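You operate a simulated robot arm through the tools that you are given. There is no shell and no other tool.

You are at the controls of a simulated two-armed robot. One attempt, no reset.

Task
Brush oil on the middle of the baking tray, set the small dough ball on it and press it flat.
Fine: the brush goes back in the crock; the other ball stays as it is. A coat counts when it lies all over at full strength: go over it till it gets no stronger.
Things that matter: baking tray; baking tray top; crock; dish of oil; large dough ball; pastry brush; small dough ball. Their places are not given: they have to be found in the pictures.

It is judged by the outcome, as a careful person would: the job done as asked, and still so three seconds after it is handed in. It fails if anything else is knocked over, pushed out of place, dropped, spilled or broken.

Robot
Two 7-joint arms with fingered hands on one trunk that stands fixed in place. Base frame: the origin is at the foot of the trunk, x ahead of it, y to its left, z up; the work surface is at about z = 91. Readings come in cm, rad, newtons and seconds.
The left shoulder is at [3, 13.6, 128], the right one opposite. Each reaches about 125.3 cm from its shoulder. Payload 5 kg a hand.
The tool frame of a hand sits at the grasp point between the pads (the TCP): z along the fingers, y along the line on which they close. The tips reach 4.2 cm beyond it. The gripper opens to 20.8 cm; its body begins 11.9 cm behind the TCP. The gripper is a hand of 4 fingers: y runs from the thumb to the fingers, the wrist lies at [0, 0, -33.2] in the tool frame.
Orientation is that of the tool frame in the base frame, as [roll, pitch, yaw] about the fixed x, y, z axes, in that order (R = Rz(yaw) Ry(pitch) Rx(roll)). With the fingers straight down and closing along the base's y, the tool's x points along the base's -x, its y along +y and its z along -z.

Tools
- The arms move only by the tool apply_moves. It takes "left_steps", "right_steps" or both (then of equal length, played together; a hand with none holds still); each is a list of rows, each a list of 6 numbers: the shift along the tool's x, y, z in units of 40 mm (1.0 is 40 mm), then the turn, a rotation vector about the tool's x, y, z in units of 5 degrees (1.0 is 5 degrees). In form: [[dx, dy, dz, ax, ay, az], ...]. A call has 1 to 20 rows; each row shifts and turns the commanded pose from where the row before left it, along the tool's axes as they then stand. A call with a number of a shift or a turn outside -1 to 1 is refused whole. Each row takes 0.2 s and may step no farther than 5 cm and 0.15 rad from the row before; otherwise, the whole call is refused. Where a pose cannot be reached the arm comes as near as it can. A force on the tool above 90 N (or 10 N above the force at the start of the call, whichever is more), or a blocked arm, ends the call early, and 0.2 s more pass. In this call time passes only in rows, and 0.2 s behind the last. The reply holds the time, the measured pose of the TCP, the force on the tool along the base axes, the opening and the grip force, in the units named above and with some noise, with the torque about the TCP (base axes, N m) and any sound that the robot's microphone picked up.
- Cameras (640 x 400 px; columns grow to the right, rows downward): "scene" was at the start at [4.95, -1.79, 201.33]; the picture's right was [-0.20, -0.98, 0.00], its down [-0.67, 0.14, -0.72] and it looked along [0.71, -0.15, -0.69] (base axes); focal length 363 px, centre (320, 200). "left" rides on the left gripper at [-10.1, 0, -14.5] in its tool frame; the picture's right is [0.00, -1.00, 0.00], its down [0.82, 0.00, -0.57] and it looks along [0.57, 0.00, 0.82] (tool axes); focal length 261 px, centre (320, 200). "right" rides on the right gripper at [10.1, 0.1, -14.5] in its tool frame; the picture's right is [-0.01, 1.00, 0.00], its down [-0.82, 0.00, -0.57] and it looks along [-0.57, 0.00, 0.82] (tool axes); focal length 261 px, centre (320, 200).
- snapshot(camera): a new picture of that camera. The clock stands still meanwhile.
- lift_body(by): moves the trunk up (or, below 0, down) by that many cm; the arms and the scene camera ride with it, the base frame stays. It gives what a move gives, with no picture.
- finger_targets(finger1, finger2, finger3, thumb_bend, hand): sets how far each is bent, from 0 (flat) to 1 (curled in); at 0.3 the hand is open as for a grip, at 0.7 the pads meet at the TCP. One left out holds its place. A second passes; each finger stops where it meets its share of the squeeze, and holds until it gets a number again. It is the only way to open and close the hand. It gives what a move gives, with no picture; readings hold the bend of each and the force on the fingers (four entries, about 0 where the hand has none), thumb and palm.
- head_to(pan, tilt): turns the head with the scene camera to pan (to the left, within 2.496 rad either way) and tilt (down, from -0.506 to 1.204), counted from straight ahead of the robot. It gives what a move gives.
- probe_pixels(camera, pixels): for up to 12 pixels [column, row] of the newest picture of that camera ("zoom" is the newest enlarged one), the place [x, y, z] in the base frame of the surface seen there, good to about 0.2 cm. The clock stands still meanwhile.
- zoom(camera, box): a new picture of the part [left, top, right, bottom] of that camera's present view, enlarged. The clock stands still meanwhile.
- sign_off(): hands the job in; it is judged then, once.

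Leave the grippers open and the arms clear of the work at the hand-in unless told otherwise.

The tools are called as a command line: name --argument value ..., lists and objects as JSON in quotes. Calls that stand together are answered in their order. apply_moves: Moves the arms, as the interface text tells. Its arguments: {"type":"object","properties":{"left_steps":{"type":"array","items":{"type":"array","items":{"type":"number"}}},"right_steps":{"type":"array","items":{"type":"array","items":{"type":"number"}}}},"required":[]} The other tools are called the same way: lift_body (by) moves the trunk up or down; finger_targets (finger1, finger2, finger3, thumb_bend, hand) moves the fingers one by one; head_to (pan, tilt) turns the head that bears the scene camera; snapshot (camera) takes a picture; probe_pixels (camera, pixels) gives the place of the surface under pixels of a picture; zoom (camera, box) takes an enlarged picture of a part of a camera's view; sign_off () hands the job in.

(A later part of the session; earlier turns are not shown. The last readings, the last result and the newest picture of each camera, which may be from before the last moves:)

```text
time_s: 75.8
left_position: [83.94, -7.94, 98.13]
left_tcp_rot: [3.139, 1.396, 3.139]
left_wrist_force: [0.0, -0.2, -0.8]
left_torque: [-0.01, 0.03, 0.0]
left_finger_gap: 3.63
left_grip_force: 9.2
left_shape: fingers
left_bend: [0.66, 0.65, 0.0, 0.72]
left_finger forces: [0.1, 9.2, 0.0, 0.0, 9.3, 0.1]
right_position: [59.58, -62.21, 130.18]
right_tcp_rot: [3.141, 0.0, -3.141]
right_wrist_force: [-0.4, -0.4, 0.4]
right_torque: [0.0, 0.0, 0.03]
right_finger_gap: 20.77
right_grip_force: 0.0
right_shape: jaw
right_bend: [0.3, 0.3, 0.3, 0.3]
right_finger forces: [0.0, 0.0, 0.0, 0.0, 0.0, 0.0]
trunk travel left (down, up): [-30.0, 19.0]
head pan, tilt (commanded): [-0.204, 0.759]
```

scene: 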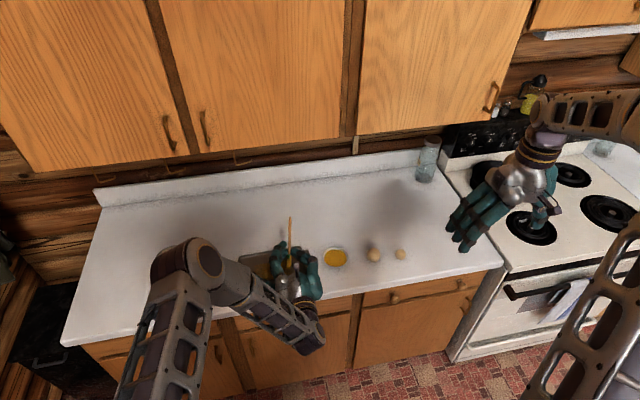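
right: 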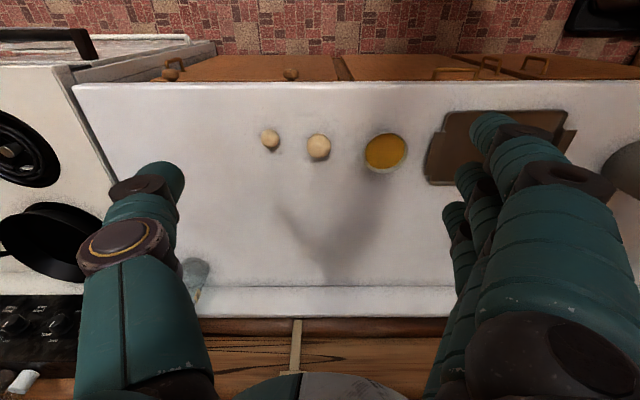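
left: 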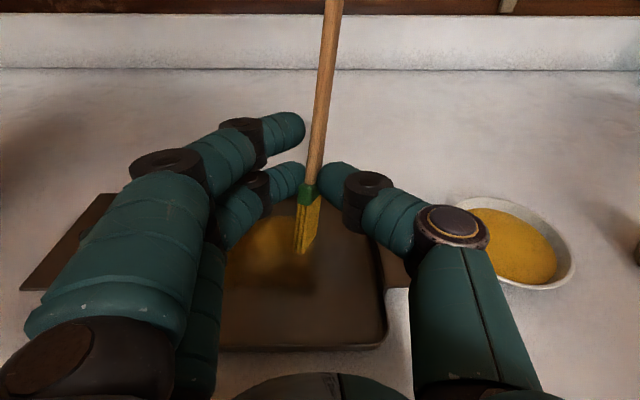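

apply_moves --left_steps '[[0.05, 0, 0.009, 0, 0, 0], [0.03, 0, 0.005, 0, 0, 0]]'

```text
time_s: 76.4
left_position: [83.9, -8.04, 97.91]
left_tcp_rot: [-3.136, 1.401, -3.14]
left_wrist_force: [0.1, -0.2, 7.6]
left_torque: [0.09, -0.24, 0.04]
left_finger_gap: 3.68
left_grip_force: 9.4
left_shape: fingers
left_bend: [0.66, 0.65, 0.0, 0.72]
left_finger forces: [0.0, 9.7, 0.0, 0.0, 9.8, 0.0]
right_position: [59.66, -62.09, 130.03]
right_tcp_rot: [-3.141, -0.001, 3.141]
right_wrist_force: [-0.1, -0.5, 0.3]
right_torque: [0.0, -0.02, -0.02]
right_finger_gap: 20.76
right_grip_force: 0.1
right_shape: jaw
right_bend: [0.3, 0.3, 0.3, 0.3]
right_finger forces: [0.1, 0.1, 0.1, 0.0, 0.0, 0.0]
trunk travel left (down, up): [-30.0, 19.0]
head pan, tilt (commanded): [-0.204, 0.759]
```

I read 7.6 N of contact. I'll ease off 0.1 cm to about 4 N and stroke left 5 cm, the direction the grip supports best.

apply_moves --left_steps '[[-0.025, 0, -0.004, 0, 0, 0], [0, 0.25, 0, 0, 0, 0], [0, 0.25, 0, 0, 0, 0], [0, 0.25, 0, 0, 0, 0], [0, 0.25, 0, 0, 0, 0], [0, 0.25, 0, 0, 0, 0]]'

snapshot --camera "left"

```text
time_s: 77.8
left_position: [83.98, -2.98, 97.88]
left_tcp_rot: [-3.141, 1.395, 3.141]
left_wrist_force: [0.7, -3.4, 7.7]
left_torque: [-0.11, -0.13, -0.01]
left_finger_gap: 3.77
left_grip_force: 13.2
left_shape: fingers
left_bend: [0.65, 0.65, 0.01, 0.72]
left_finger forces: [1.2, 9.6, 1.5, 0.0, 14.6, 0.0]
right_position: [59.62, -62.06, 130.1]
right_tcp_rot: [3.14, 0.0, 3.141]
right_wrist_force: [0.7, 0.2, 0.2]
right_torque: [-0.01, -0.03, 0.03]
right_finger_gap: 20.82
right_grip_force: 0.1
right_shape: jaw
right_bend: [0.3, 0.3, 0.3, 0.3]
right_finger forces: [0.0, 0.0, 0.0, 0.1, 0.0, 0.1]
trunk travel left (down, up): [-30.0, 19.0]
head pan, tilt (commanded): [-0.204, 0.759]
```

```text
taken
```

left: 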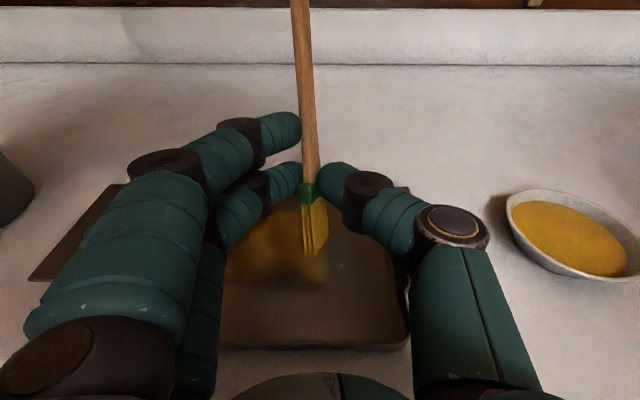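

The stroke held well, with the handle now supported by finger 1. But finger 3 reads 1.5 N, so it is touching something on the left. I'll look before going on.

zoom --camera "scene" --box '[210, 210, 350, 310]'

zoom --camera "left" --box '[60, 150, 300, 380]'

```text
4.00 times, centred on (280, 260) of scene
```

zoom: 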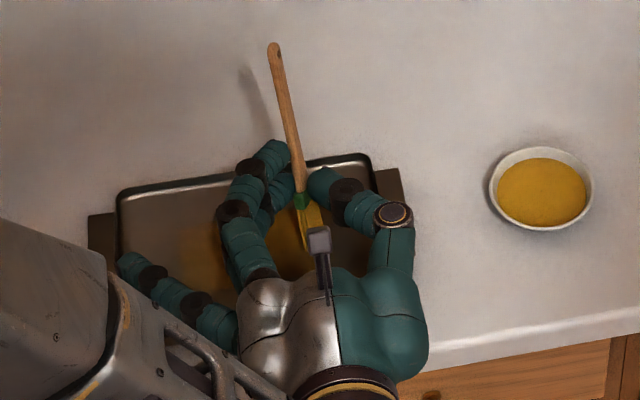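

```text
1.74 times, centred on (180, 265) of left
```

zoom: 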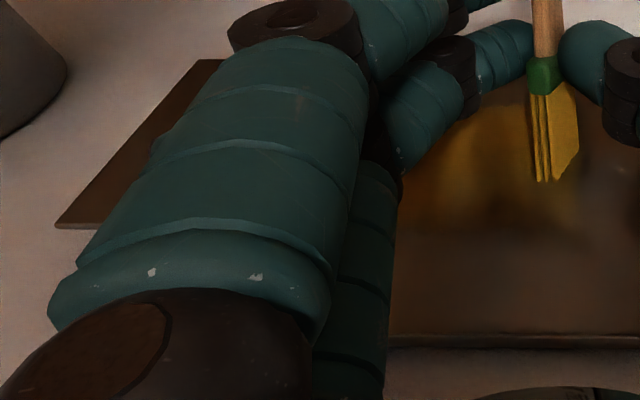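

Finger 3 has been pushing on the tray's left rim from inside: the right far corner went from scene (300,247) to (292,249), so the tray slid left by 2–3 cm. I'm stopping the stroke here. I'll lift clear and measure the shift so I can put the tray back.

apply_moves --left_steps '[[-0.2, 0, -0.035, 0, 0, 0], [-0.4, 0, -0.07, 0, 0, 0], [-0.5, 0, -0.087, 0, 0, 0], [-0.5, 0, -0.087, 0, 0, 0], [-0.5, 0, -0.087, 0, 0, 0]]'

zoom --camera "scene" --box '[210, 210, 350, 310]'

snapshot --camera "left"

```text
time_s: 79.0
left_position: [84.02, -2.91, 106.26]
left_tcp_rot: [3.138, 1.394, 3.138]
left_wrist_force: [-1.2, 0.1, -0.8]
left_torque: [0.01, -0.03, 0.04]
left_finger_gap: 3.62
left_grip_force: 9.9
left_shape: fingers
left_bend: [0.66, 0.65, 0.0, 0.72]
left_finger forces: [0.0, 9.6, 0.0, 0.0, 9.6, 0.1]
right_position: [59.5, -62.2, 130.09]
right_tcp_rot: [-3.141, 0.001, 3.141]
right_wrist_force: [-0.4, -0.3, 0.4]
right_torque: [-0.04, -0.02, -0.01]
right_finger_gap: 20.81
right_grip_force: 0.1
right_shape: jaw
right_bend: [0.3, 0.3, 0.3, 0.3]
right_finger forces: [0.1, 0.1, 0.1, 0.1, 0.1, 0.0]
trunk travel left (down, up): [-30.0, 19.0]
head pan, tilt (commanded): [-0.204, 0.759]
```

```text
4.00 times, centred on (280, 260) of scene
```

zoom: 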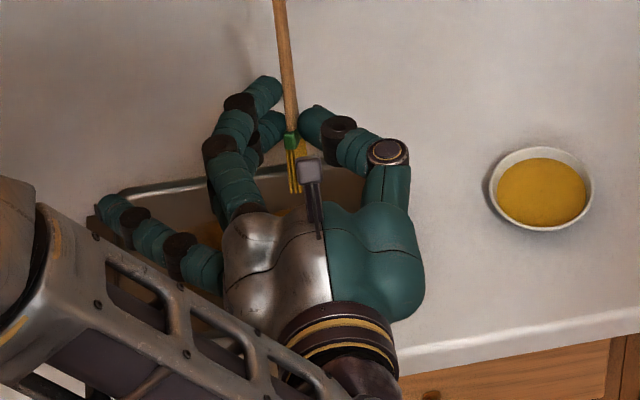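

```text
taken
```

left: 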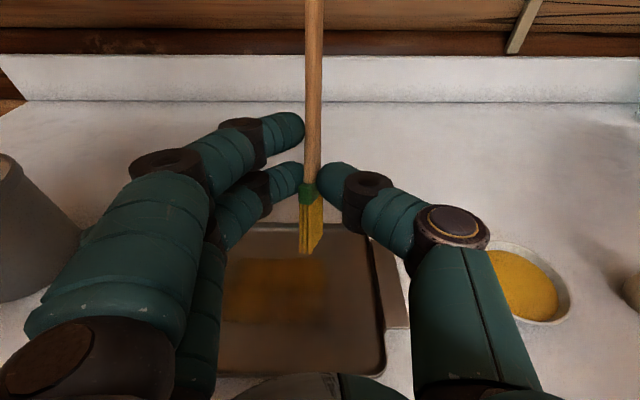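

I'll probe the tray's right edge and handle in the hand camera to get the exact shift.

probe_pixels --camera "left" --pixels '[[360, 233], [366, 245], [376, 300], [384, 365], [370, 372], [395, 238], [406, 325], [300, 228], [240, 372], [385, 280], [326, 262], [326, 315]]'

probe_pixels --camera "zoom" --pixels '[[110, 190], [125, 192], [300, 165], [365, 180], [90, 220], [95, 225]]'

```text
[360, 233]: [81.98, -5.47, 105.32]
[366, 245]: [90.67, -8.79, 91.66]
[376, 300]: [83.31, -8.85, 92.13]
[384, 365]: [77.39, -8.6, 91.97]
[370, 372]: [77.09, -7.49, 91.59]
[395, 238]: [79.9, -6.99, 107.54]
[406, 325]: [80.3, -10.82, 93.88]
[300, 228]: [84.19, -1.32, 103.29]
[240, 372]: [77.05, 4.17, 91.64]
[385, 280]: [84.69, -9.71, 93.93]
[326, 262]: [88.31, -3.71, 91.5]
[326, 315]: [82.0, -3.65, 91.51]
```

```text
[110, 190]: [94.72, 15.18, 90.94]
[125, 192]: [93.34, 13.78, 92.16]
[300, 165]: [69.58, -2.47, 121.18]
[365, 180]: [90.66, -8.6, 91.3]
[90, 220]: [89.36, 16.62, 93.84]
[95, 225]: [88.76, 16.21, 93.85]
```

The tray has slid about 2.9 cm left, and its side handles stand up to z 93.9, which is what finger 3 caught. I'll put the tray back once the brush is away. To keep finger 3 clear I'll roll the hand 12° so the finger side lifts, and from here on I'll brush with less force.

apply_moves --left_steps '[[0, 0, 0, 0, 0, 0.8], [0, 0, 0, 0, 0, 0.8], [0, 0, 0, 0, 0, 0.8]]'

snapshot --camera "left"

zoom --camera "left" --box '[200, 170, 420, 390]'

zoom --camera "scene" --box '[210, 210, 350, 310]'

```text
time_s: 79.8
left_position: [83.97, -3.06, 106.46]
left_tcp_rot: [2.271, 1.296, 2.253]
left_wrist_force: [-0.3, 0.0, -0.2]
left_torque: [0.02, -0.01, 0.01]
left_finger_gap: 3.64
left_grip_force: 9.3
left_shape: fingers
left_bend: [0.66, 0.65, 0.0, 0.72]
left_finger forces: [0.0, 9.7, 0.1, 0.0, 9.6, 0.1]
right_position: [59.58, -62.14, 130.1]
right_tcp_rot: [3.141, 0.0, -3.142]
right_wrist_force: [0.8, 0.2, 0.4]
right_torque: [0.02, -0.02, -0.02]
right_finger_gap: 20.81
right_grip_force: 0.0
right_shape: jaw
right_bend: [0.3, 0.3, 0.3, 0.3]
right_finger forces: [0.0, 0.1, 0.0, 0.0, 0.0, 0.1]
trunk travel left (down, up): [-30.0, 19.0]
head pan, tilt (commanded): [-0.204, 0.759]
```

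```text
taken
```

left: 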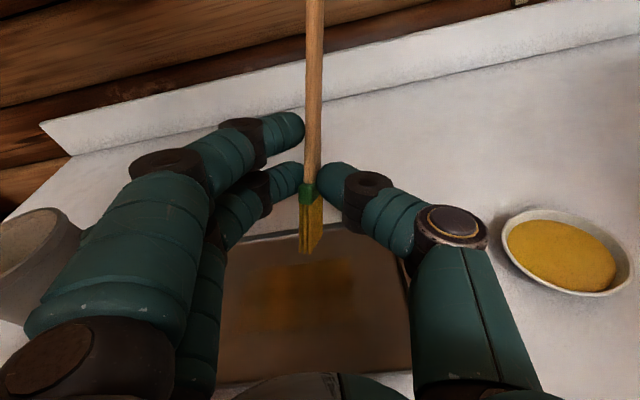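

```text
1.82 times, centred on (310, 280) of left
```

zoom: 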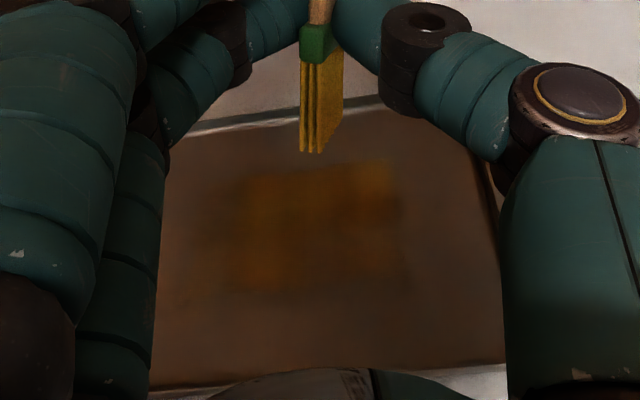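

```text
4.00 times, centred on (280, 260) of scene
```

zoom: 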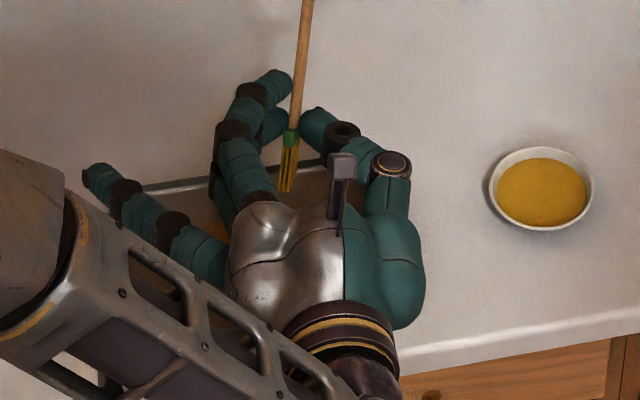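

The patch is visible in the hand's shadow at (205–400, 165–290) in the zoom, with the left part weaker. I'll probe the tip and the patch edges in this pose.

probe_pixels --camera "left" --pixels '[[302, 250], [308, 252], [316, 245], [320, 238], [308, 195], [312, 100], [350, 262], [356, 305], [268, 270], [262, 330], [250, 285], [395, 265]]'

```text
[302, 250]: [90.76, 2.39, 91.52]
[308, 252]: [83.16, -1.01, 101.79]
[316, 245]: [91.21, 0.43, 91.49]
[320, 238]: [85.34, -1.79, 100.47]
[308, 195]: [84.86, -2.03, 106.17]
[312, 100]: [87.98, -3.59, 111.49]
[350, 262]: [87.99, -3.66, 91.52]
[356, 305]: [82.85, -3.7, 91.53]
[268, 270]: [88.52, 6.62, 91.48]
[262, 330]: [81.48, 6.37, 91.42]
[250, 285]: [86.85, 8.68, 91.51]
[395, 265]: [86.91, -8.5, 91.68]
```

I've converted the moves for the rolled pose. I'll go to the right end of the patch, descend to about 0.5 cm above contact, and check.

apply_moves --left_steps '[[-0.135, -0.636, 0, 0, 0, 0], [0.482, -0.102, 0.086, 0, 0, 0], [0.482, -0.102, 0.086, 0, 0, 0], [0.482, -0.102, 0.086, 0, 0, 0], [0.41, -0.087, 0.073, 0, 0, 0]]'

snapshot --camera "left"

zoom --camera "scene" --box '[210, 210, 350, 310]'

```text
time_s: 81.0
left_position: [83.99, -5.64, 98.75]
left_tcp_rot: [2.273, 1.299, 2.253]
left_wrist_force: [0.3, -0.1, -0.2]
left_torque: [0.0, 0.1, -0.03]
left_finger_gap: 3.66
left_grip_force: 9.6
left_shape: fingers
left_bend: [0.66, 0.65, 0.0, 0.72]
left_finger forces: [0.1, 9.6, 0.0, 0.0, 9.7, 0.0]
right_position: [59.54, -62.12, 130.02]
right_tcp_rot: [3.141, 0.0, -3.141]
right_wrist_force: [0.2, 0.2, 0.3]
right_torque: [0.03, 0.01, -0.01]
right_finger_gap: 20.78
right_grip_force: 0.1
right_shape: jaw
right_bend: [0.3, 0.3, 0.3, 0.3]
right_finger forces: [0.0, 0.0, 0.1, 0.0, 0.0, 0.1]
trunk travel left (down, up): [-30.0, 19.0]
head pan, tilt (commanded): [-0.204, 0.759]
```

```text
taken
```

left: 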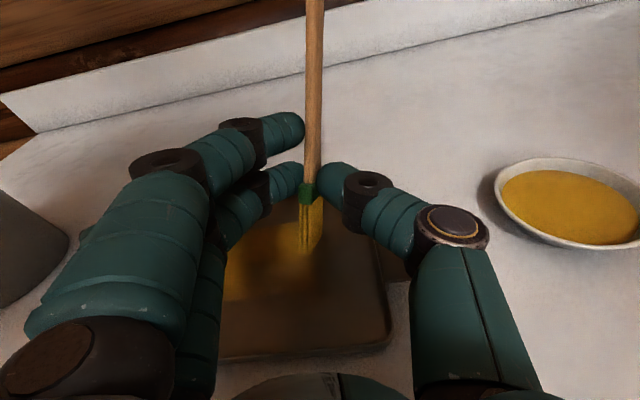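

```text
4.00 times, centred on (280, 260) of scene
```

zoom: 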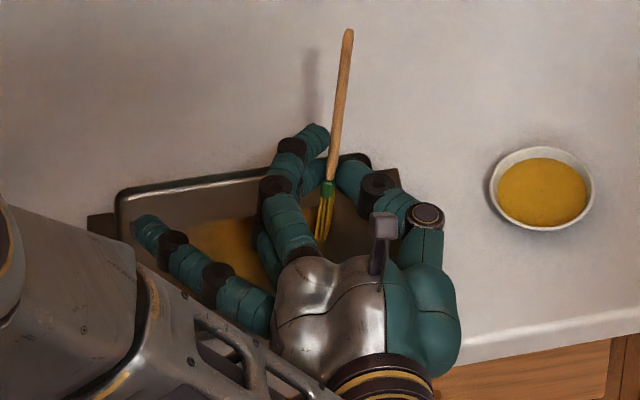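

I'll check the height of finger 3's tip at (145,222) in the zoom against the tray handle's 93.9.

probe_pixels --camera "zoom" --pixels '[[140, 224], [145, 230], [155, 225], [170, 240], [100, 225], [330, 235], [318, 235], [120, 200]]'

```text
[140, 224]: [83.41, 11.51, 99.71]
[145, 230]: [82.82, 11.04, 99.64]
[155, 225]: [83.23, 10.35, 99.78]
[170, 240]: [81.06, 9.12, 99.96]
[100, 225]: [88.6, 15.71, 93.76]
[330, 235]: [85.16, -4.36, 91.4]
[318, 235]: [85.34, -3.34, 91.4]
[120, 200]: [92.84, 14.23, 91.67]
```

Finger 3 now clears the tray by more than 3 cm. I'll lower to contact in small steps.

apply_moves --left_steps '[[0.12, -0.026, 0.022, 0, 0, 0], [0.048, -0.01, 0.009, 0, 0, 0]]'

```text
time_s: 81.6
left_position: [84.0, -5.54, 97.92]
left_tcp_rot: [2.272, 1.298, 2.256]
left_wrist_force: [-0.3, -0.8, -0.8]
left_torque: [0.01, 0.05, -0.02]
left_finger_gap: 3.62
left_grip_force: 9.7
left_shape: fingers
left_bend: [0.66, 0.65, 0.0, 0.72]
left_finger forces: [0.1, 9.6, 0.0, 0.0, 9.6, 0.1]
right_position: [59.62, -62.29, 130.12]
right_tcp_rot: [-3.14, -0.001, 3.141]
right_wrist_force: [-0.5, -0.2, -1.5]
right_torque: [0.0, -0.01, -0.04]
right_finger_gap: 20.78
right_grip_force: 0.1
right_shape: jaw
right_bend: [0.3, 0.3, 0.3, 0.3]
right_finger forces: [0.0, 0.1, 0.0, 0.1, 0.0, 0.0]
trunk travel left (down, up): [-30.0, 19.0]
head pan, tilt (commanded): [-0.204, 0.759]
```

apply_moves --left_steps '[[0.036, -0.008, 0.0065, 0, 0, 0], [0.024, -0.005, 0.0043, 0, 0, 0]]'

```text
time_s: 82.2
left_position: [83.96, -5.6, 97.67]
left_tcp_rot: [2.272, 1.3, 2.255]
left_wrist_force: [0.1, -0.4, 2.7]
left_torque: [-0.01, -0.05, 0.0]
left_finger_gap: 3.64
left_grip_force: 10.1
left_shape: fingers
left_bend: [0.66, 0.65, 0.0, 0.72]
left_finger forces: [0.1, 9.7, 0.0, 0.0, 9.5, 0.0]
right_position: [59.54, -62.1, 130.01]
right_tcp_rot: [3.142, 0.0, -3.141]
right_wrist_force: [0.5, -0.2, 0.7]
right_torque: [0.03, -0.02, 0.0]
right_finger_gap: 20.8
right_grip_force: 0.1
right_shape: jaw
right_bend: [0.3, 0.3, 0.3, 0.3]
right_finger forces: [0.0, 0.1, 0.1, 0.0, 0.0, 0.0]
trunk travel left (down, up): [-30.0, 19.0]
head pan, tilt (commanded): [-0.204, 0.759]
```

Light contact of 2.7 N. I'll stroke left 4 cm in 1 cm rows and check forces and whether the tray moves.

apply_moves --left_steps '[[0.052, 0.2445, 0, 0, 0, 0], [0.052, 0.2445, 0, 0, 0, 0], [0.052, 0.2445, 0, 0, 0, 0], [0.052, 0.2445, 0, 0, 0, 0]]'

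snapshot --camera "left"

zoom --camera "scene" --box '[210, 210, 350, 310]'

```text
time_s: 83.2
left_position: [83.98, -1.61, 97.81]
left_tcp_rot: [2.275, 1.301, 2.254]
left_wrist_force: [-0.1, -1.5, 3.9]
left_torque: [-0.06, -0.02, -0.02]
left_finger_gap: 3.66
left_grip_force: 10.5
left_shape: fingers
left_bend: [0.66, 0.65, 0.0, 0.72]
left_finger forces: [0.3, 9.7, 0.0, 0.0, 10.6, 0.0]
right_position: [59.6, -62.11, 130.16]
right_tcp_rot: [3.14, -0.001, 3.141]
right_wrist_force: [-0.5, -0.4, -0.2]
right_torque: [-0.02, 0.04, 0.01]
right_finger_gap: 20.8
right_grip_force: 0.0
right_shape: jaw
right_bend: [0.3, 0.3, 0.3, 0.3]
right_finger forces: [0.0, 0.0, 0.0, 0.0, 0.1, 0.1]
trunk travel left (down, up): [-30.0, 19.0]
head pan, tilt (commanded): [-0.204, 0.759]
```

```text
taken
```

left: 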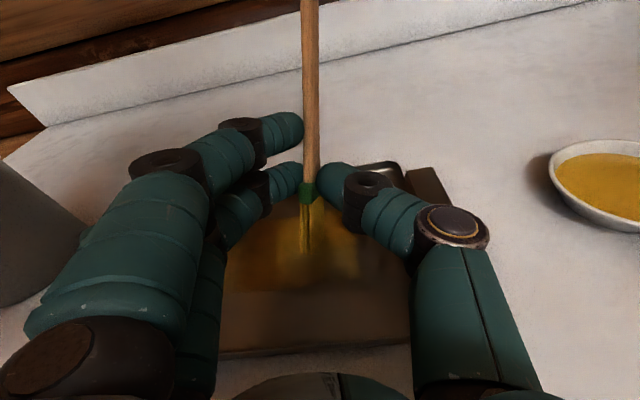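

```text
4.00 times, centred on (280, 260) of scene
```

zoom: 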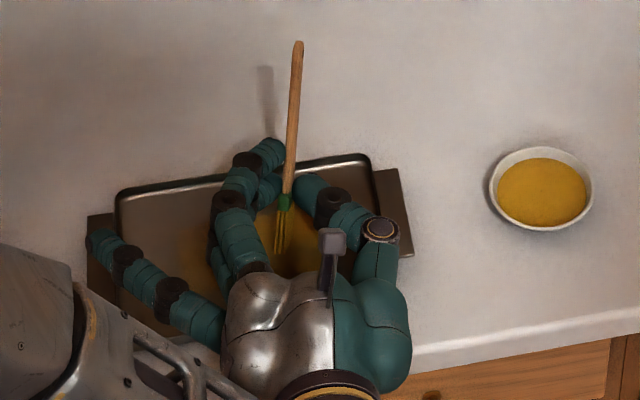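

The tray stays still and the brush holds at about 4 N. I'll carry the stroke on to the left end of the patch.

apply_moves --left_steps '[[0.052, 0.2445, 0, 0, 0, 0], [0.052, 0.2445, 0, 0, 0, 0], [0.052, 0.2445, 0, 0, 0, 0], [0.052, 0.2445, 0, 0, 0, 0], [0.052, 0.2445, 0, 0, 0, 0], [0.052, 0.2445, 0, 0, 0, 0], [0.052, 0.2445, 0, 0, 0, 0], [0.052, 0.2445, 0, 0, 0, 0], [0.052, 0.2445, 0, 0, 0, 0]]'

snapshot --camera "left"

zoom --camera "scene" --box '[210, 210, 350, 310]'

```text
time_s: 85.2
left_position: [83.9, 7.45, 97.55]
left_tcp_rot: [2.272, 1.299, 2.253]
left_wrist_force: [1.2, -1.5, 6.3]
left_torque: [-0.04, -0.09, -0.02]
left_finger_gap: 3.73
left_grip_force: 10.7
left_shape: fingers
left_bend: [0.65, 0.65, 0.0, 0.72]
left_finger forces: [0.6, 9.9, 0.0, 0.0, 11.2, 0.0]
right_position: [59.57, -62.21, 130.11]
right_tcp_rot: [-3.14, 0.001, 3.142]
right_wrist_force: [-0.3, 0.2, 0.9]
right_torque: [-0.06, 0.01, -0.01]
right_finger_gap: 20.78
right_grip_force: 0.1
right_shape: jaw
right_bend: [0.3, 0.3, 0.3, 0.3]
right_finger forces: [0.0, 0.0, 0.1, 0.0, 0.0, 0.0]
trunk travel left (down, up): [-30.0, 19.0]
head pan, tilt (commanded): [-0.204, 0.759]
```

```text
taken
```

left: 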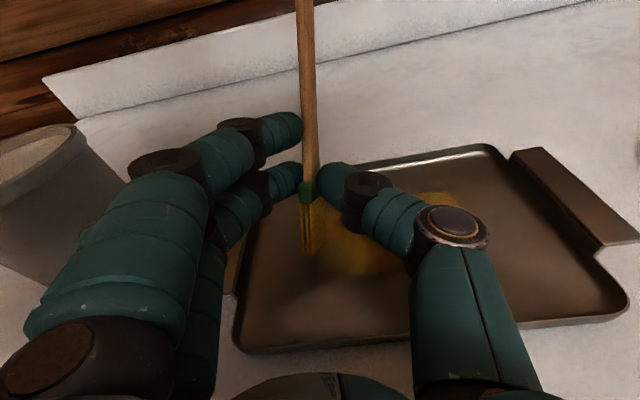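

```text
4.00 times, centred on (280, 260) of scene
```

zoom: 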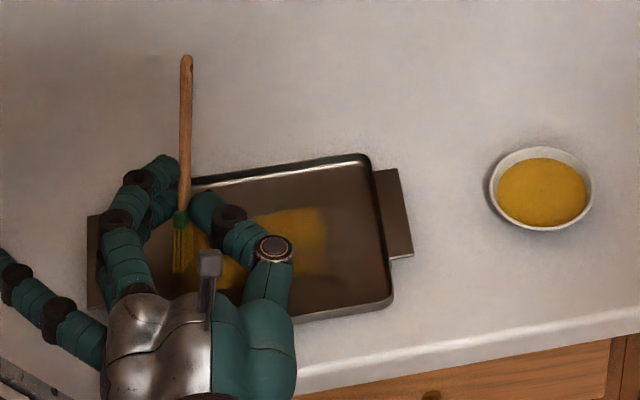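

The tray hasn't moved and the whole width was stroked. Finger 3 is nearing the crock, so I won't go further left. I'll lift 1.5 cm, go back to the right end, shift 2 cm towards me and touch down for a second stroke.

apply_moves --left_steps '[[-0.361, 0.077, -0.064, 0, 0, 0], [-0.169, -0.795, 0, 0, 0, 0], [-0.169, -0.795, 0, 0, 0, 0], [-0.169, -0.795, 0, 0, 0, 0], [-0.169, -0.795, 0, 0, 0, 0], [0.084, -0.018, -0.492, 0, 0, 0], [0.24, -0.051, 0.043, 0, 0, 0], [0.11, -0.023, 0.019, 0, 0, 0]]'

snapshot --camera "left"

```text
time_s: 87.0
left_position: [82.02, -5.61, 97.88]
left_tcp_rot: [2.275, 1.298, 2.257]
left_wrist_force: [0.8, 0.7, -0.6]
left_torque: [-0.02, 0.02, 0.0]
left_finger_gap: 3.63
left_grip_force: 9.6
left_shape: fingers
left_bend: [0.66, 0.65, 0.0, 0.72]
left_finger forces: [0.1, 9.7, 0.0, 0.0, 9.7, 0.1]
right_position: [59.58, -62.19, 130.12]
right_tcp_rot: [-3.141, 0.002, 3.141]
right_wrist_force: [-0.8, 0.1, 0.4]
right_torque: [-0.01, -0.03, 0.0]
right_finger_gap: 20.8
right_grip_force: 0.0
right_shape: jaw
right_bend: [0.3, 0.3, 0.3, 0.3]
right_finger forces: [0.1, 0.0, 0.0, 0.1, 0.1, 0.0]
trunk travel left (down, up): [-30.0, 19.0]
head pan, tilt (commanded): [-0.204, 0.759]
```

```text
taken
```

left: 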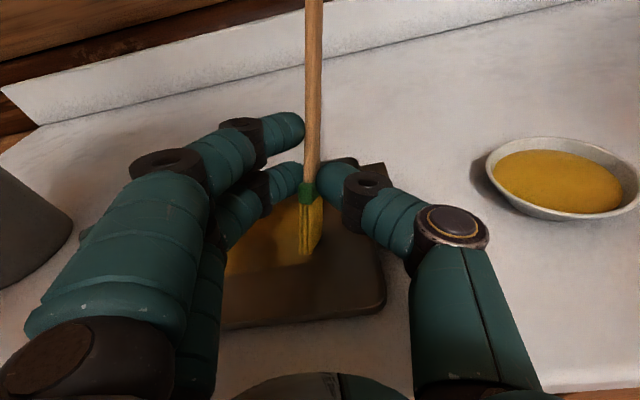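

Just above contact. I'll lower 0.25 cm and make the second full stroke, on the nearer side.

apply_moves --left_steps '[[0.06, -0.013, 0.011, 0, 0, 0], [0.052, 0.2445, 0, 0, 0, 0], [0.052, 0.2445, 0, 0, 0, 0], [0.052, 0.2445, 0, 0, 0, 0], [0.052, 0.2445, 0, 0, 0, 0], [0.052, 0.2445, 0, 0, 0, 0], [0.052, 0.2445, 0, 0, 0, 0]]'

```text
time_s: 88.6
left_position: [81.99, 0.53, 97.57]
left_tcp_rot: [2.271, 1.299, 2.252]
left_wrist_force: [1.2, -5.4, 13.6]
left_torque: [-0.22, -0.28, -0.11]
left_finger_gap: 3.97
left_grip_force: 15.2
left_shape: fingers
left_bend: [0.64, 0.65, 0.0, 0.72]
left_finger forces: [2.4, 9.3, 0.0, 0.1, 17.8, 0.0]
right_position: [59.66, -62.16, 130.05]
right_tcp_rot: [-3.141, 0.0, 3.142]
right_wrist_force: [-0.4, 0.6, 0.8]
right_torque: [0.0, -0.04, 0.03]
right_finger_gap: 20.77
right_grip_force: 0.2
right_shape: jaw
right_bend: [0.3, 0.3, 0.3, 0.3]
right_finger forces: [0.1, 0.0, 0.0, 0.0, 0.1, 0.0]
trunk travel left (down, up): [-30.0, 19.0]
head pan, tilt (commanded): [-0.204, 0.759]
```

The force rose to 13.6 N with 5.4 N sideways as the brush straightened, which is too much. I'll raise 0.3 cm and check the tray.

apply_moves --left_steps '[[-0.072, 0.015, -0.013, 0, 0, 0]]'

zoom --camera "scene" --box '[210, 210, 350, 310]'

snapshot --camera "left"

```text
time_s: 89.0
left_position: [81.87, 0.59, 97.69]
left_tcp_rot: [2.284, 1.294, 2.266]
left_wrist_force: [-0.8, -1.1, 2.5]
left_torque: [-0.02, 0.02, -0.04]
left_finger_gap: 3.77
left_grip_force: 10.9
left_shape: fingers
left_bend: [0.65, 0.65, 0.0, 0.72]
left_finger forces: [0.8, 9.3, 0.1, 0.0, 11.1, 0.0]
right_position: [59.79, -62.16, 130.05]
right_tcp_rot: [3.141, -0.001, -3.141]
right_wrist_force: [0.0, 0.1, -0.7]
right_torque: [-0.05, 0.03, 0.01]
right_finger_gap: 20.78
right_grip_force: 0.1
right_shape: jaw
right_bend: [0.3, 0.3, 0.3, 0.3]
right_finger forces: [0.0, 0.0, 0.0, 0.1, 0.1, 0.0]
trunk travel left (down, up): [-30.0, 19.0]
head pan, tilt (commanded): [-0.204, 0.759]
```

```text
4.00 times, centred on (280, 260) of scene
```

zoom: 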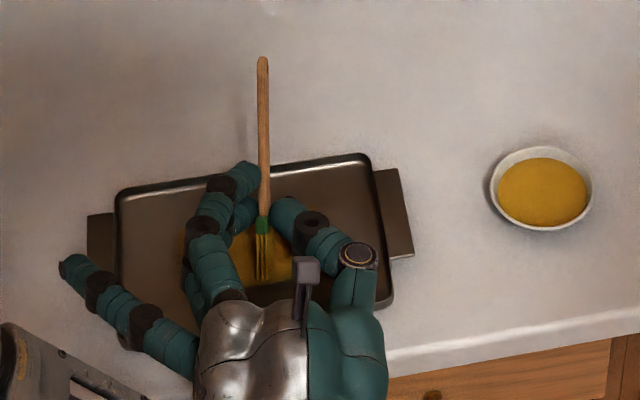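

```text
taken
```

left: 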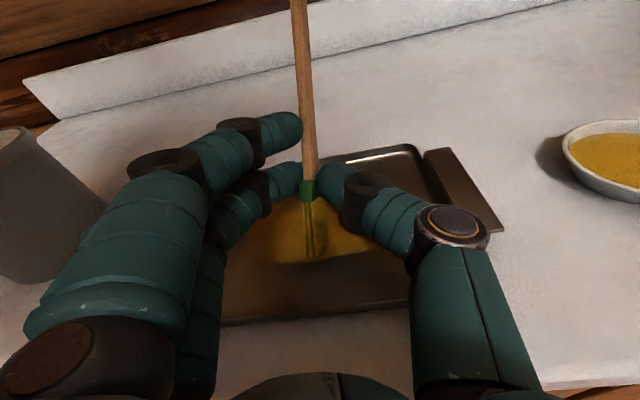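

The tray's corner is still at (368,157), so it didn't move, and the force is back to 2.5 N. I'll finish this stroke to the left end.

apply_moves --left_steps '[[0.049, 0.2445, 0, 0, 0, 0], [0.049, 0.2445, 0, 0, 0, 0], [0.049, 0.2445, 0, 0, 0, 0], [0.049, 0.2445, 0, 0, 0, 0], [0.049, 0.2445, 0, 0, 0, 0], [0.049, 0.2445, 0, 0, 0, 0], [0.049, 0.2445, 0, 0, 0, 0]]'

snapshot --camera "left"

zoom --camera "scene" --box '[210, 210, 350, 310]'

```text
time_s: 90.6
left_position: [82.05, 7.4, 97.79]
left_tcp_rot: [2.276, 1.299, 2.257]
left_wrist_force: [0.4, 0.3, -0.1]
left_torque: [-0.02, 0.02, 0.03]
left_finger_gap: 3.66
left_grip_force: 9.8
left_shape: fingers
left_bend: [0.66, 0.65, 0.0, 0.72]
left_finger forces: [0.5, 9.5, 0.0, 0.0, 9.9, 0.0]
right_position: [59.61, -62.17, 130.18]
right_tcp_rot: [-3.141, -0.001, 3.141]
right_wrist_force: [0.0, 0.1, 0.0]
right_torque: [-0.03, 0.0, -0.01]
right_finger_gap: 20.78
right_grip_force: 0.0
right_shape: jaw
right_bend: [0.3, 0.3, 0.3, 0.3]
right_finger forces: [0.1, 0.1, 0.1, 0.0, 0.0, 0.0]
trunk travel left (down, up): [-30.0, 19.0]
head pan, tilt (commanded): [-0.204, 0.759]
```

```text
taken
```

left: 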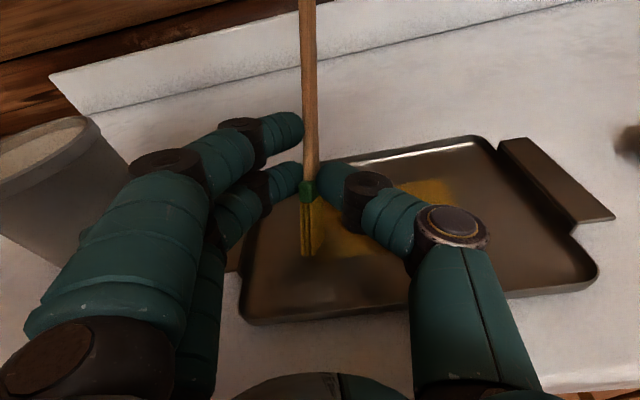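

```text
4.00 times, centred on (280, 260) of scene
```

zoom: 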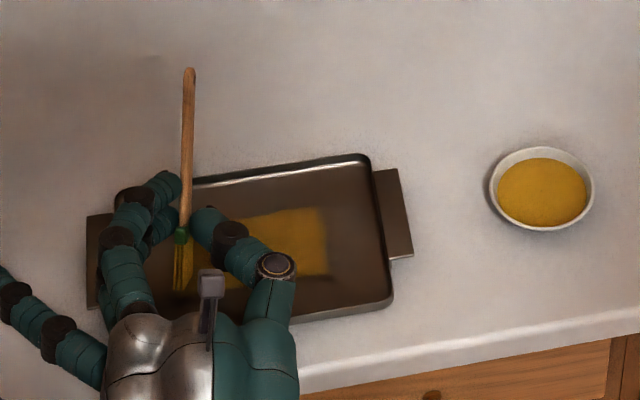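

I'll lift and move the hand over to the dish side so I can see the whole patch without the hand or its shadow in the way.

apply_moves --left_steps '[[-0.4, 0.085, -0.071, 0, 0, 0], [-0.6, 0.127, -0.107, 0, 0, 0], [-0.6, 0.127, -0.107, 0, 0, 0], [-0.2, -0.9, 0, 0, 0, 0], [-0.2, -0.9, 0, 0, 0, 0], [-0.2, -0.9, 0, 0, 0, 0], [-0.2, -0.9, 0, 0, 0, 0], [-0.2, -0.9, 0, 0, 0, 0], [-0.2, -0.9, 0, 0, 0, 0], [-0.2, -0.9, 0, 0, 0, 0], [-0.2, -0.9, 0, 0, 0, 0]]'

zoom --camera "scene" --box '[210, 220, 350, 320]'

snapshot --camera "left"

```text
time_s: 93.0
left_position: [82.11, -22.19, 104.59]
left_tcp_rot: [2.274, 1.296, 2.257]
left_wrist_force: [0.6, -0.6, -0.8]
left_torque: [0.02, -0.05, -0.01]
left_finger_gap: 3.65
left_grip_force: 10.1
left_shape: fingers
left_bend: [0.66, 0.65, 0.0, 0.72]
left_finger forces: [0.3, 9.5, 0.0, 0.0, 9.9, 0.0]
right_position: [59.68, -62.33, 129.98]
right_tcp_rot: [3.139, -0.001, -3.141]
right_wrist_force: [-0.8, -0.3, -0.6]
right_torque: [0.15, -0.03, -0.01]
right_finger_gap: 20.79
right_grip_force: 0.1
right_shape: jaw
right_bend: [0.3, 0.3, 0.3, 0.3]
right_finger forces: [0.0, 0.0, 0.0, 0.0, 0.1, 0.1]
trunk travel left (down, up): [-30.0, 19.0]
head pan, tilt (commanded): [-0.204, 0.759]
```

```text
4.00 times, centred on (280, 270) of scene
```

zoom: 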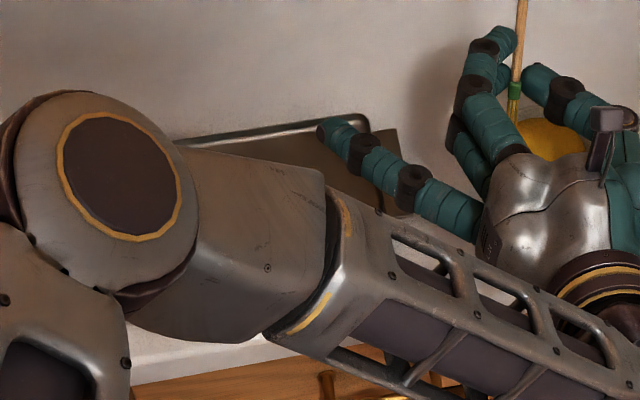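

```text
taken
```

left: 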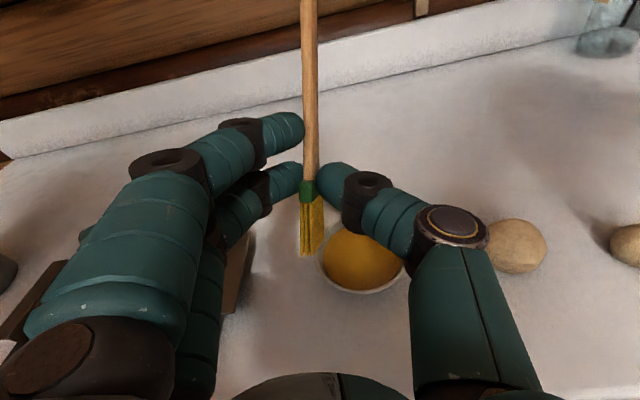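

The forearm blocks the scene view from here. The right hand's camera should see the tray near its right edge, so I'll try that.

snapshot --camera "right"

```text
taken
```

right: 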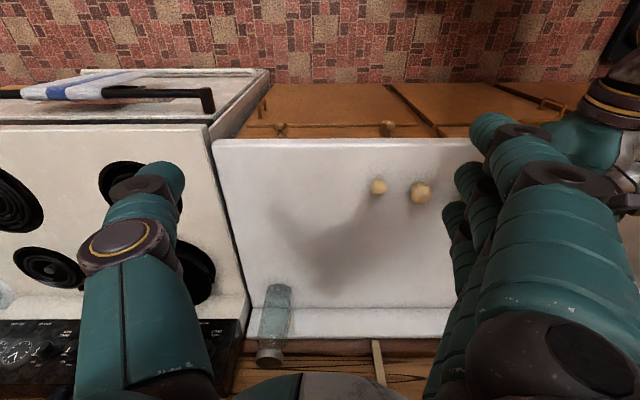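

Not visible from there. Since I'm beside the dish I'll take more oil for another set of strokes. I'll probe the tip against the dish first.

probe_pixels --camera "left" --pixels '[[303, 250], [310, 252], [318, 245], [321, 238], [308, 195], [361, 225], [361, 290], [322, 260], [405, 270]]'

```text
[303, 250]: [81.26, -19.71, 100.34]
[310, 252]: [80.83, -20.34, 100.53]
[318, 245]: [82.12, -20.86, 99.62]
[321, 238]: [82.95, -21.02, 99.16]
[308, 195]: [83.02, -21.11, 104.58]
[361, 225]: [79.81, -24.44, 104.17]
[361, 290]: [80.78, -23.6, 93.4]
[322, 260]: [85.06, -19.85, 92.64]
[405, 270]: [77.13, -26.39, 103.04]
```

Tip at about (82.2, −20.4). I'll shift it over the dish centre and lower towards the oil.

apply_moves --left_steps '[[-0.118, 0.025, 0.689, 0, 0, 0], [-0.192, -0.905, 0, 0, 0, 0], [0.482, -0.102, 0.086, 0, 0, 0], [0.482, -0.102, 0.086, 0, 0, 0], [0.337, -0.071, 0.06, 0, 0, 0]]'

snapshot --camera "left"

```text
time_s: 94.2
left_position: [84.96, -25.8, 99.46]
left_tcp_rot: [2.274, 1.3, 2.256]
left_wrist_force: [0.2, -0.2, -0.3]
left_torque: [-0.02, 0.03, -0.03]
left_finger_gap: 3.63
left_grip_force: 10.2
left_shape: fingers
left_bend: [0.66, 0.65, 0.0, 0.72]
left_finger forces: [0.5, 9.5, 0.0, 0.0, 10.0, 0.1]
right_position: [59.61, -62.11, 130.11]
right_tcp_rot: [-3.141, -0.002, 3.141]
right_wrist_force: [0.1, 0.0, -0.4]
right_torque: [-0.06, 0.01, 0.04]
right_finger_gap: 20.79
right_grip_force: 0.0
right_shape: jaw
right_bend: [0.3, 0.3, 0.3, 0.3]
right_finger forces: [0.1, 0.0, 0.1, 0.0, 0.0, 0.0]
trunk travel left (down, up): [-30.0, 19.0]
head pan, tilt (commanded): [-0.204, 0.759]
```

```text
taken
```

left: 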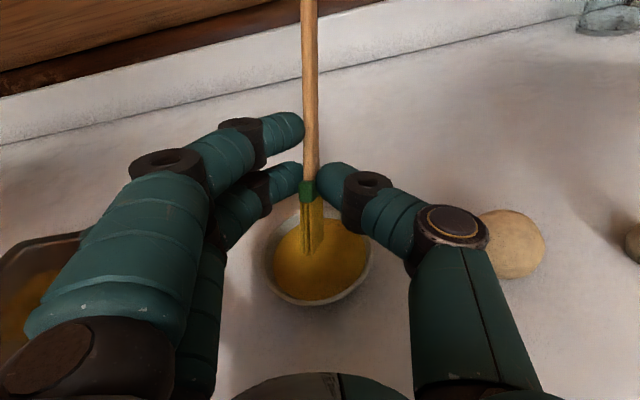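

Over the oil, with the ball clear of the thumb. I'll dip slowly.

apply_moves --left_steps '[[0.1, -0.021, 0.018, 0, 0, 0], [0.06, -0.013, 0.011, 0, 0, 0], [0, 0, 0, 0, 0, 0]]'

```text
time_s: 95.0
left_position: [84.78, -25.67, 98.74]
left_tcp_rot: [2.274, 1.299, 2.255]
left_wrist_force: [0.0, 0.0, -1.0]
left_torque: [0.0, 0.02, 0.04]
left_finger_gap: 3.66
left_grip_force: 10.7
left_shape: fingers
left_bend: [0.66, 0.65, 0.0, 0.72]
left_finger forces: [0.3, 9.6, 0.0, 0.0, 9.9, 0.0]
right_position: [59.59, -62.2, 130.08]
right_tcp_rot: [3.14, 0.001, 3.14]
right_wrist_force: [-0.1, 0.3, 0.4]
right_torque: [0.02, 0.0, 0.0]
right_finger_gap: 20.78
right_grip_force: 0.1
right_shape: jaw
right_bend: [0.3, 0.3, 0.3, 0.3]
right_finger forces: [0.1, 0.1, 0.0, 0.0, 0.0, 0.0]
trunk travel left (down, up): [-30.0, 19.0]
head pan, tilt (commanded): [-0.204, 0.759]
```

apply_moves --left_steps '[[0.04, -0.009, 0.007, 0, 0, 0], [0.024, -0.005, 0.004, 0, 0, 0], [0, 0, 0, 0, 0, 0]]'

snapshot --camera "left"

```text
time_s: 95.8
left_position: [84.79, -25.84, 98.47]
left_tcp_rot: [2.272, 1.302, 2.251]
left_wrist_force: [1.6, -0.3, 6.7]
left_torque: [0.06, -0.19, -0.01]
left_finger_gap: 3.63
left_grip_force: 10.3
left_shape: fingers
left_bend: [0.66, 0.65, 0.0, 0.72]
left_finger forces: [0.4, 9.8, 0.1, 0.0, 9.8, 0.0]
right_position: [59.6, -62.09, 130.14]
right_tcp_rot: [-3.141, 0.0, -3.141]
right_wrist_force: [-0.9, -0.5, 0.1]
right_torque: [-0.04, 0.0, 0.0]
right_finger_gap: 20.79
right_grip_force: 0.1
right_shape: jaw
right_bend: [0.3, 0.3, 0.3, 0.3]
right_finger forces: [0.1, 0.0, 0.0, 0.0, 0.0, 0.0]
trunk travel left (down, up): [-30.0, 19.0]
head pan, tilt (commanded): [-0.204, 0.759]
```

```text
taken
```

left: 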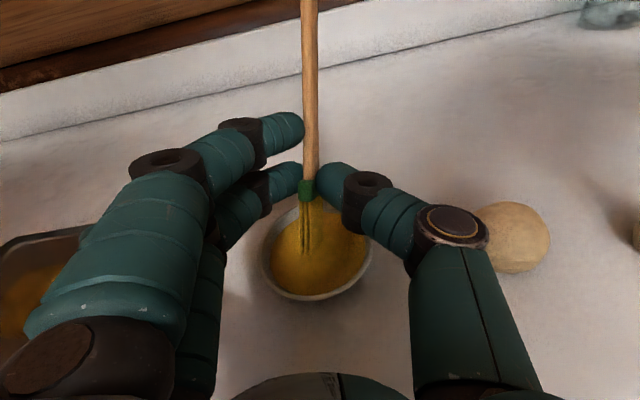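

Dipped (6.7 N). I'll lift, let it drip briefly, and return to the right end of the patch for a stroke along the far side.

apply_moves --left_steps '[[-0.12, 0.026, -0.022, 0, 0, 0], [-0.36, 0.077, -0.065, 0, 0, 0], [0, 0, 0, 0, 0, 0], [0, 0, 0, 0, 0, 0], [-0.482, 0.102, -0.086, 0, 0, 0], [0.205, 0.963, 0, 0, 0, 0], [0.205, 0.963, 0, 0, 0, 0], [0.205, 0.963, 0, 0, 0, 0], [0.205, 0.963, 0, 0, 0, 0], [0.205, 0.963, 0, 0, 0, 0], [0.482, -0.102, 0.086, 0, 0, 0], [0.482, -0.102, 0.086, 0, 0, 0]]'

snapshot --camera "left"

zoom --camera "scene" --box '[210, 210, 350, 310]'

```text
time_s: 98.4
left_position: [85.05, -5.94, 98.37]
left_tcp_rot: [2.274, 1.301, 2.257]
left_wrist_force: [0.7, 0.1, 0.0]
left_torque: [-0.01, 0.08, -0.04]
left_finger_gap: 3.6
left_grip_force: 9.7
left_shape: fingers
left_bend: [0.66, 0.65, 0.0, 0.72]
left_finger forces: [0.3, 9.8, 0.0, 0.0, 9.9, 0.0]
right_position: [59.57, -62.09, 130.03]
right_tcp_rot: [-3.141, 0.001, 3.141]
right_wrist_force: [0.0, 1.3, 0.1]
right_torque: [-0.08, 0.04, 0.0]
right_finger_gap: 20.76
right_grip_force: 0.0
right_shape: jaw
right_bend: [0.3, 0.3, 0.3, 0.3]
right_finger forces: [0.0, 0.0, 0.0, 0.0, 0.0, 0.0]
trunk travel left (down, up): [-30.0, 19.0]
head pan, tilt (commanded): [-0.204, 0.759]
```

```text
taken
```

left: 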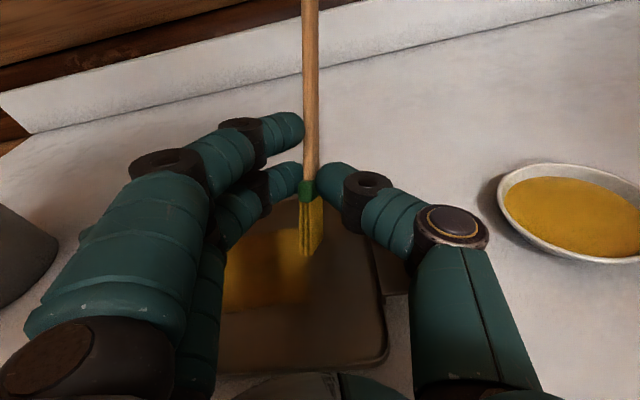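

```text
4.00 times, centred on (280, 260) of scene
```

zoom: 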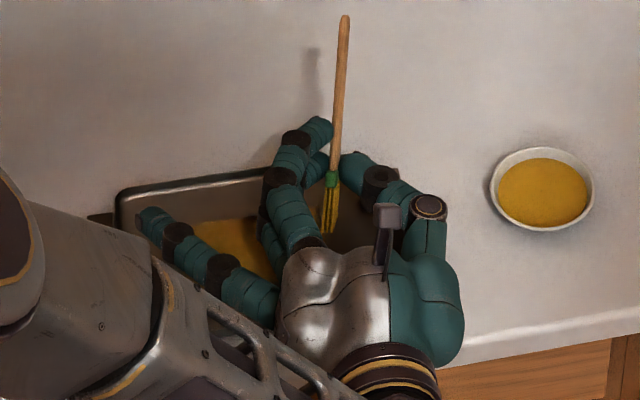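

I'll lower to contact.

apply_moves --left_steps '[[0.13, -0.028, 0.023, 0, 0, 0], [0.048, -0.01, 0.009, 0, 0, 0]]'

```text
time_s: 99.0
left_position: [84.93, -6.04, 97.69]
left_tcp_rot: [2.275, 1.299, 2.257]
left_wrist_force: [0.3, -0.8, -1.3]
left_torque: [-0.02, 0.01, 0.0]
left_finger_gap: 3.63
left_grip_force: 10.6
left_shape: fingers
left_bend: [0.66, 0.65, 0.0, 0.72]
left_finger forces: [0.4, 9.7, 0.0, 0.0, 9.8, 0.0]
right_position: [59.6, -62.15, 130.02]
right_tcp_rot: [3.141, -0.001, -3.139]
right_wrist_force: [-0.4, 0.3, 0.0]
right_torque: [-0.02, -0.03, 0.01]
right_finger_gap: 20.79
right_grip_force: 0.1
right_shape: jaw
right_bend: [0.3, 0.3, 0.3, 0.3]
right_finger forces: [0.0, 0.0, 0.1, 0.0, 0.0, 0.1]
trunk travel left (down, up): [-30.0, 19.0]
head pan, tilt (commanded): [-0.204, 0.759]
```

apply_moves --left_steps '[[0.036, -0.008, 0.0065, 0, 0, 0], [0.012, -0.003, 0.002, 0, 0, 0]]'

```text
time_s: 99.6
left_position: [84.92, -6.03, 97.5]
left_tcp_rot: [2.272, 1.3, 2.251]
left_wrist_force: [0.8, -0.1, 2.3]
left_torque: [0.01, -0.06, -0.01]
left_finger_gap: 3.65
left_grip_force: 9.9
left_shape: fingers
left_bend: [0.66, 0.65, 0.0, 0.72]
left_finger forces: [0.3, 9.9, 0.2, 0.0, 9.8, 0.0]
right_position: [59.58, -62.14, 130.02]
right_tcp_rot: [3.141, 0.0, -3.142]
right_wrist_force: [-0.6, -1.1, -0.6]
right_torque: [-0.01, -0.02, 0.02]
right_finger_gap: 20.8
right_grip_force: 0.0
right_shape: jaw
right_bend: [0.3, 0.3, 0.3, 0.3]
right_finger forces: [0.0, 0.1, 0.0, 0.1, 0.0, 0.1]
trunk travel left (down, up): [-30.0, 19.0]
head pan, tilt (commanded): [-0.204, 0.759]
```

Light contact of 2.3 N. I'll stroke left along the far side, 7 cm first.

apply_moves --left_steps '[[0.052, 0.2445, 0, 0, 0, 0], [0.052, 0.2445, 0, 0, 0, 0], [0.052, 0.2445, 0, 0, 0, 0], [0.052, 0.2445, 0, 0, 0, 0], [0.052, 0.2445, 0, 0, 0, 0], [0.052, 0.2445, 0, 0, 0, 0], [0.052, 0.2445, 0, 0, 0, 0]]'

zoom --camera "scene" --box '[210, 210, 350, 310]'

```text
time_s: 101.2
left_position: [84.81, 0.87, 97.49]
left_tcp_rot: [2.275, 1.299, 2.254]
left_wrist_force: [-0.2, -0.4, 3.0]
left_torque: [-0.04, -0.03, 0.0]
left_finger_gap: 3.66
left_grip_force: 11.0
left_shape: fingers
left_bend: [0.66, 0.65, 0.0, 0.72]
left_finger forces: [0.4, 9.9, 0.1, 0.0, 11.1, 0.0]
right_position: [59.62, -62.15, 130.13]
right_tcp_rot: [3.141, 0.002, 3.14]
right_wrist_force: [-0.7, -0.2, -0.2]
right_torque: [0.02, 0.01, 0.01]
right_finger_gap: 20.78
right_grip_force: 0.1
right_shape: jaw
right_bend: [0.3, 0.3, 0.3, 0.3]
right_finger forces: [0.0, 0.0, 0.0, 0.0, 0.0, 0.0]
trunk travel left (down, up): [-30.0, 19.0]
head pan, tilt (commanded): [-0.204, 0.759]
```

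```text
4.00 times, centred on (280, 260) of scene
```

zoom: 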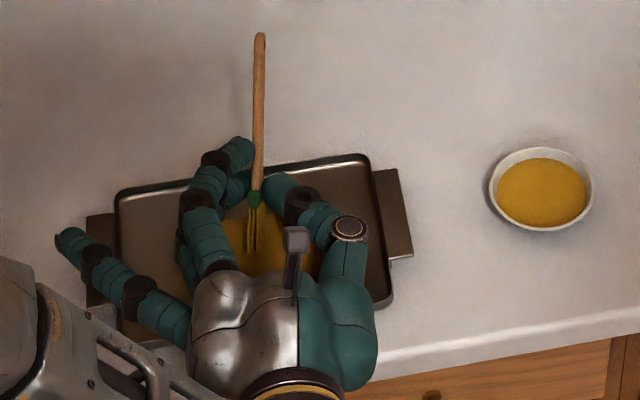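

Steady at 3 N, and the tray is still in the same spot. I'll finish the stroke to the left end.

apply_moves --left_steps '[[0.052, 0.2445, 0, 0, 0, 0], [0.052, 0.2445, 0, 0, 0, 0], [0.052, 0.2445, 0, 0, 0, 0], [0.052, 0.2445, 0, 0, 0, 0], [0.052, 0.2445, 0, 0, 0, 0], [0.052, 0.2445, 0, 0, 0, 0], [0.052, 0.2445, 0, 0, 0, 0]]'

snapshot --camera "left"

```text
time_s: 102.8
left_position: [84.92, 8.03, 97.36]
left_tcp_rot: [2.275, 1.297, 2.256]
left_wrist_force: [0.7, -0.5, 2.2]
left_torque: [-0.06, 0.03, -0.02]
left_finger_gap: 3.65
left_grip_force: 10.6
left_shape: fingers
left_bend: [0.66, 0.65, 0.0, 0.72]
left_finger forces: [0.3, 10.1, 0.1, 0.1, 11.1, 0.0]
right_position: [59.72, -62.23, 130.06]
right_tcp_rot: [3.141, 0.0, 3.141]
right_wrist_force: [-0.4, 0.9, 0.2]
right_torque: [-0.03, -0.03, -0.01]
right_finger_gap: 20.78
right_grip_force: 0.0
right_shape: jaw
right_bend: [0.3, 0.3, 0.3, 0.3]
right_finger forces: [0.0, 0.1, 0.0, 0.0, 0.1, 0.1]
trunk travel left (down, up): [-30.0, 19.0]
head pan, tilt (commanded): [-0.204, 0.759]
```

```text
taken
```

left: 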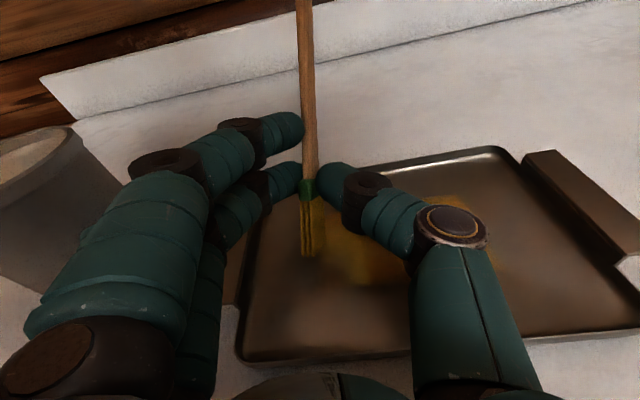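

Good full stroke. I'll go back to the right end, 2.5 cm nearer to me, for the next one.

apply_moves --left_steps '[[-0.361, 0.077, -0.064, 0, 0, 0], [-0.182, -0.856, 0, 0, 0, 0], [-0.182, -0.856, 0, 0, 0, 0], [-0.182, -0.856, 0, 0, 0, 0], [-0.182, -0.856, 0, 0, 0, 0], [0.105, -0.0225, -0.615, 0, 0, 0], [0.24, -0.051, 0.043, 0, 0, 0], [0.097, -0.021, 0.017, 0, 0, 0]]'

```text
time_s: 104.6
left_position: [82.35, -5.98, 97.75]
left_tcp_rot: [2.275, 1.298, 2.259]
left_wrist_force: [-0.3, 0.5, -0.8]
left_torque: [-0.03, 0.04, -0.01]
left_finger_gap: 3.6
left_grip_force: 9.9
left_shape: fingers
left_bend: [0.66, 0.65, 0.0, 0.73]
left_finger forces: [0.2, 9.7, 0.1, 0.0, 10.0, 0.0]
right_position: [59.56, -62.2, 130.18]
right_tcp_rot: [3.141, 0.0, -3.141]
right_wrist_force: [-0.6, -0.1, 0.9]
right_torque: [-0.03, -0.06, 0.04]
right_finger_gap: 20.8
right_grip_force: 0.0
right_shape: jaw
right_bend: [0.3, 0.3, 0.3, 0.3]
right_finger forces: [0.1, 0.0, 0.1, 0.0, 0.0, 0.1]
trunk travel left (down, up): [-30.0, 19.0]
head pan, tilt (commanded): [-0.204, 0.759]
```

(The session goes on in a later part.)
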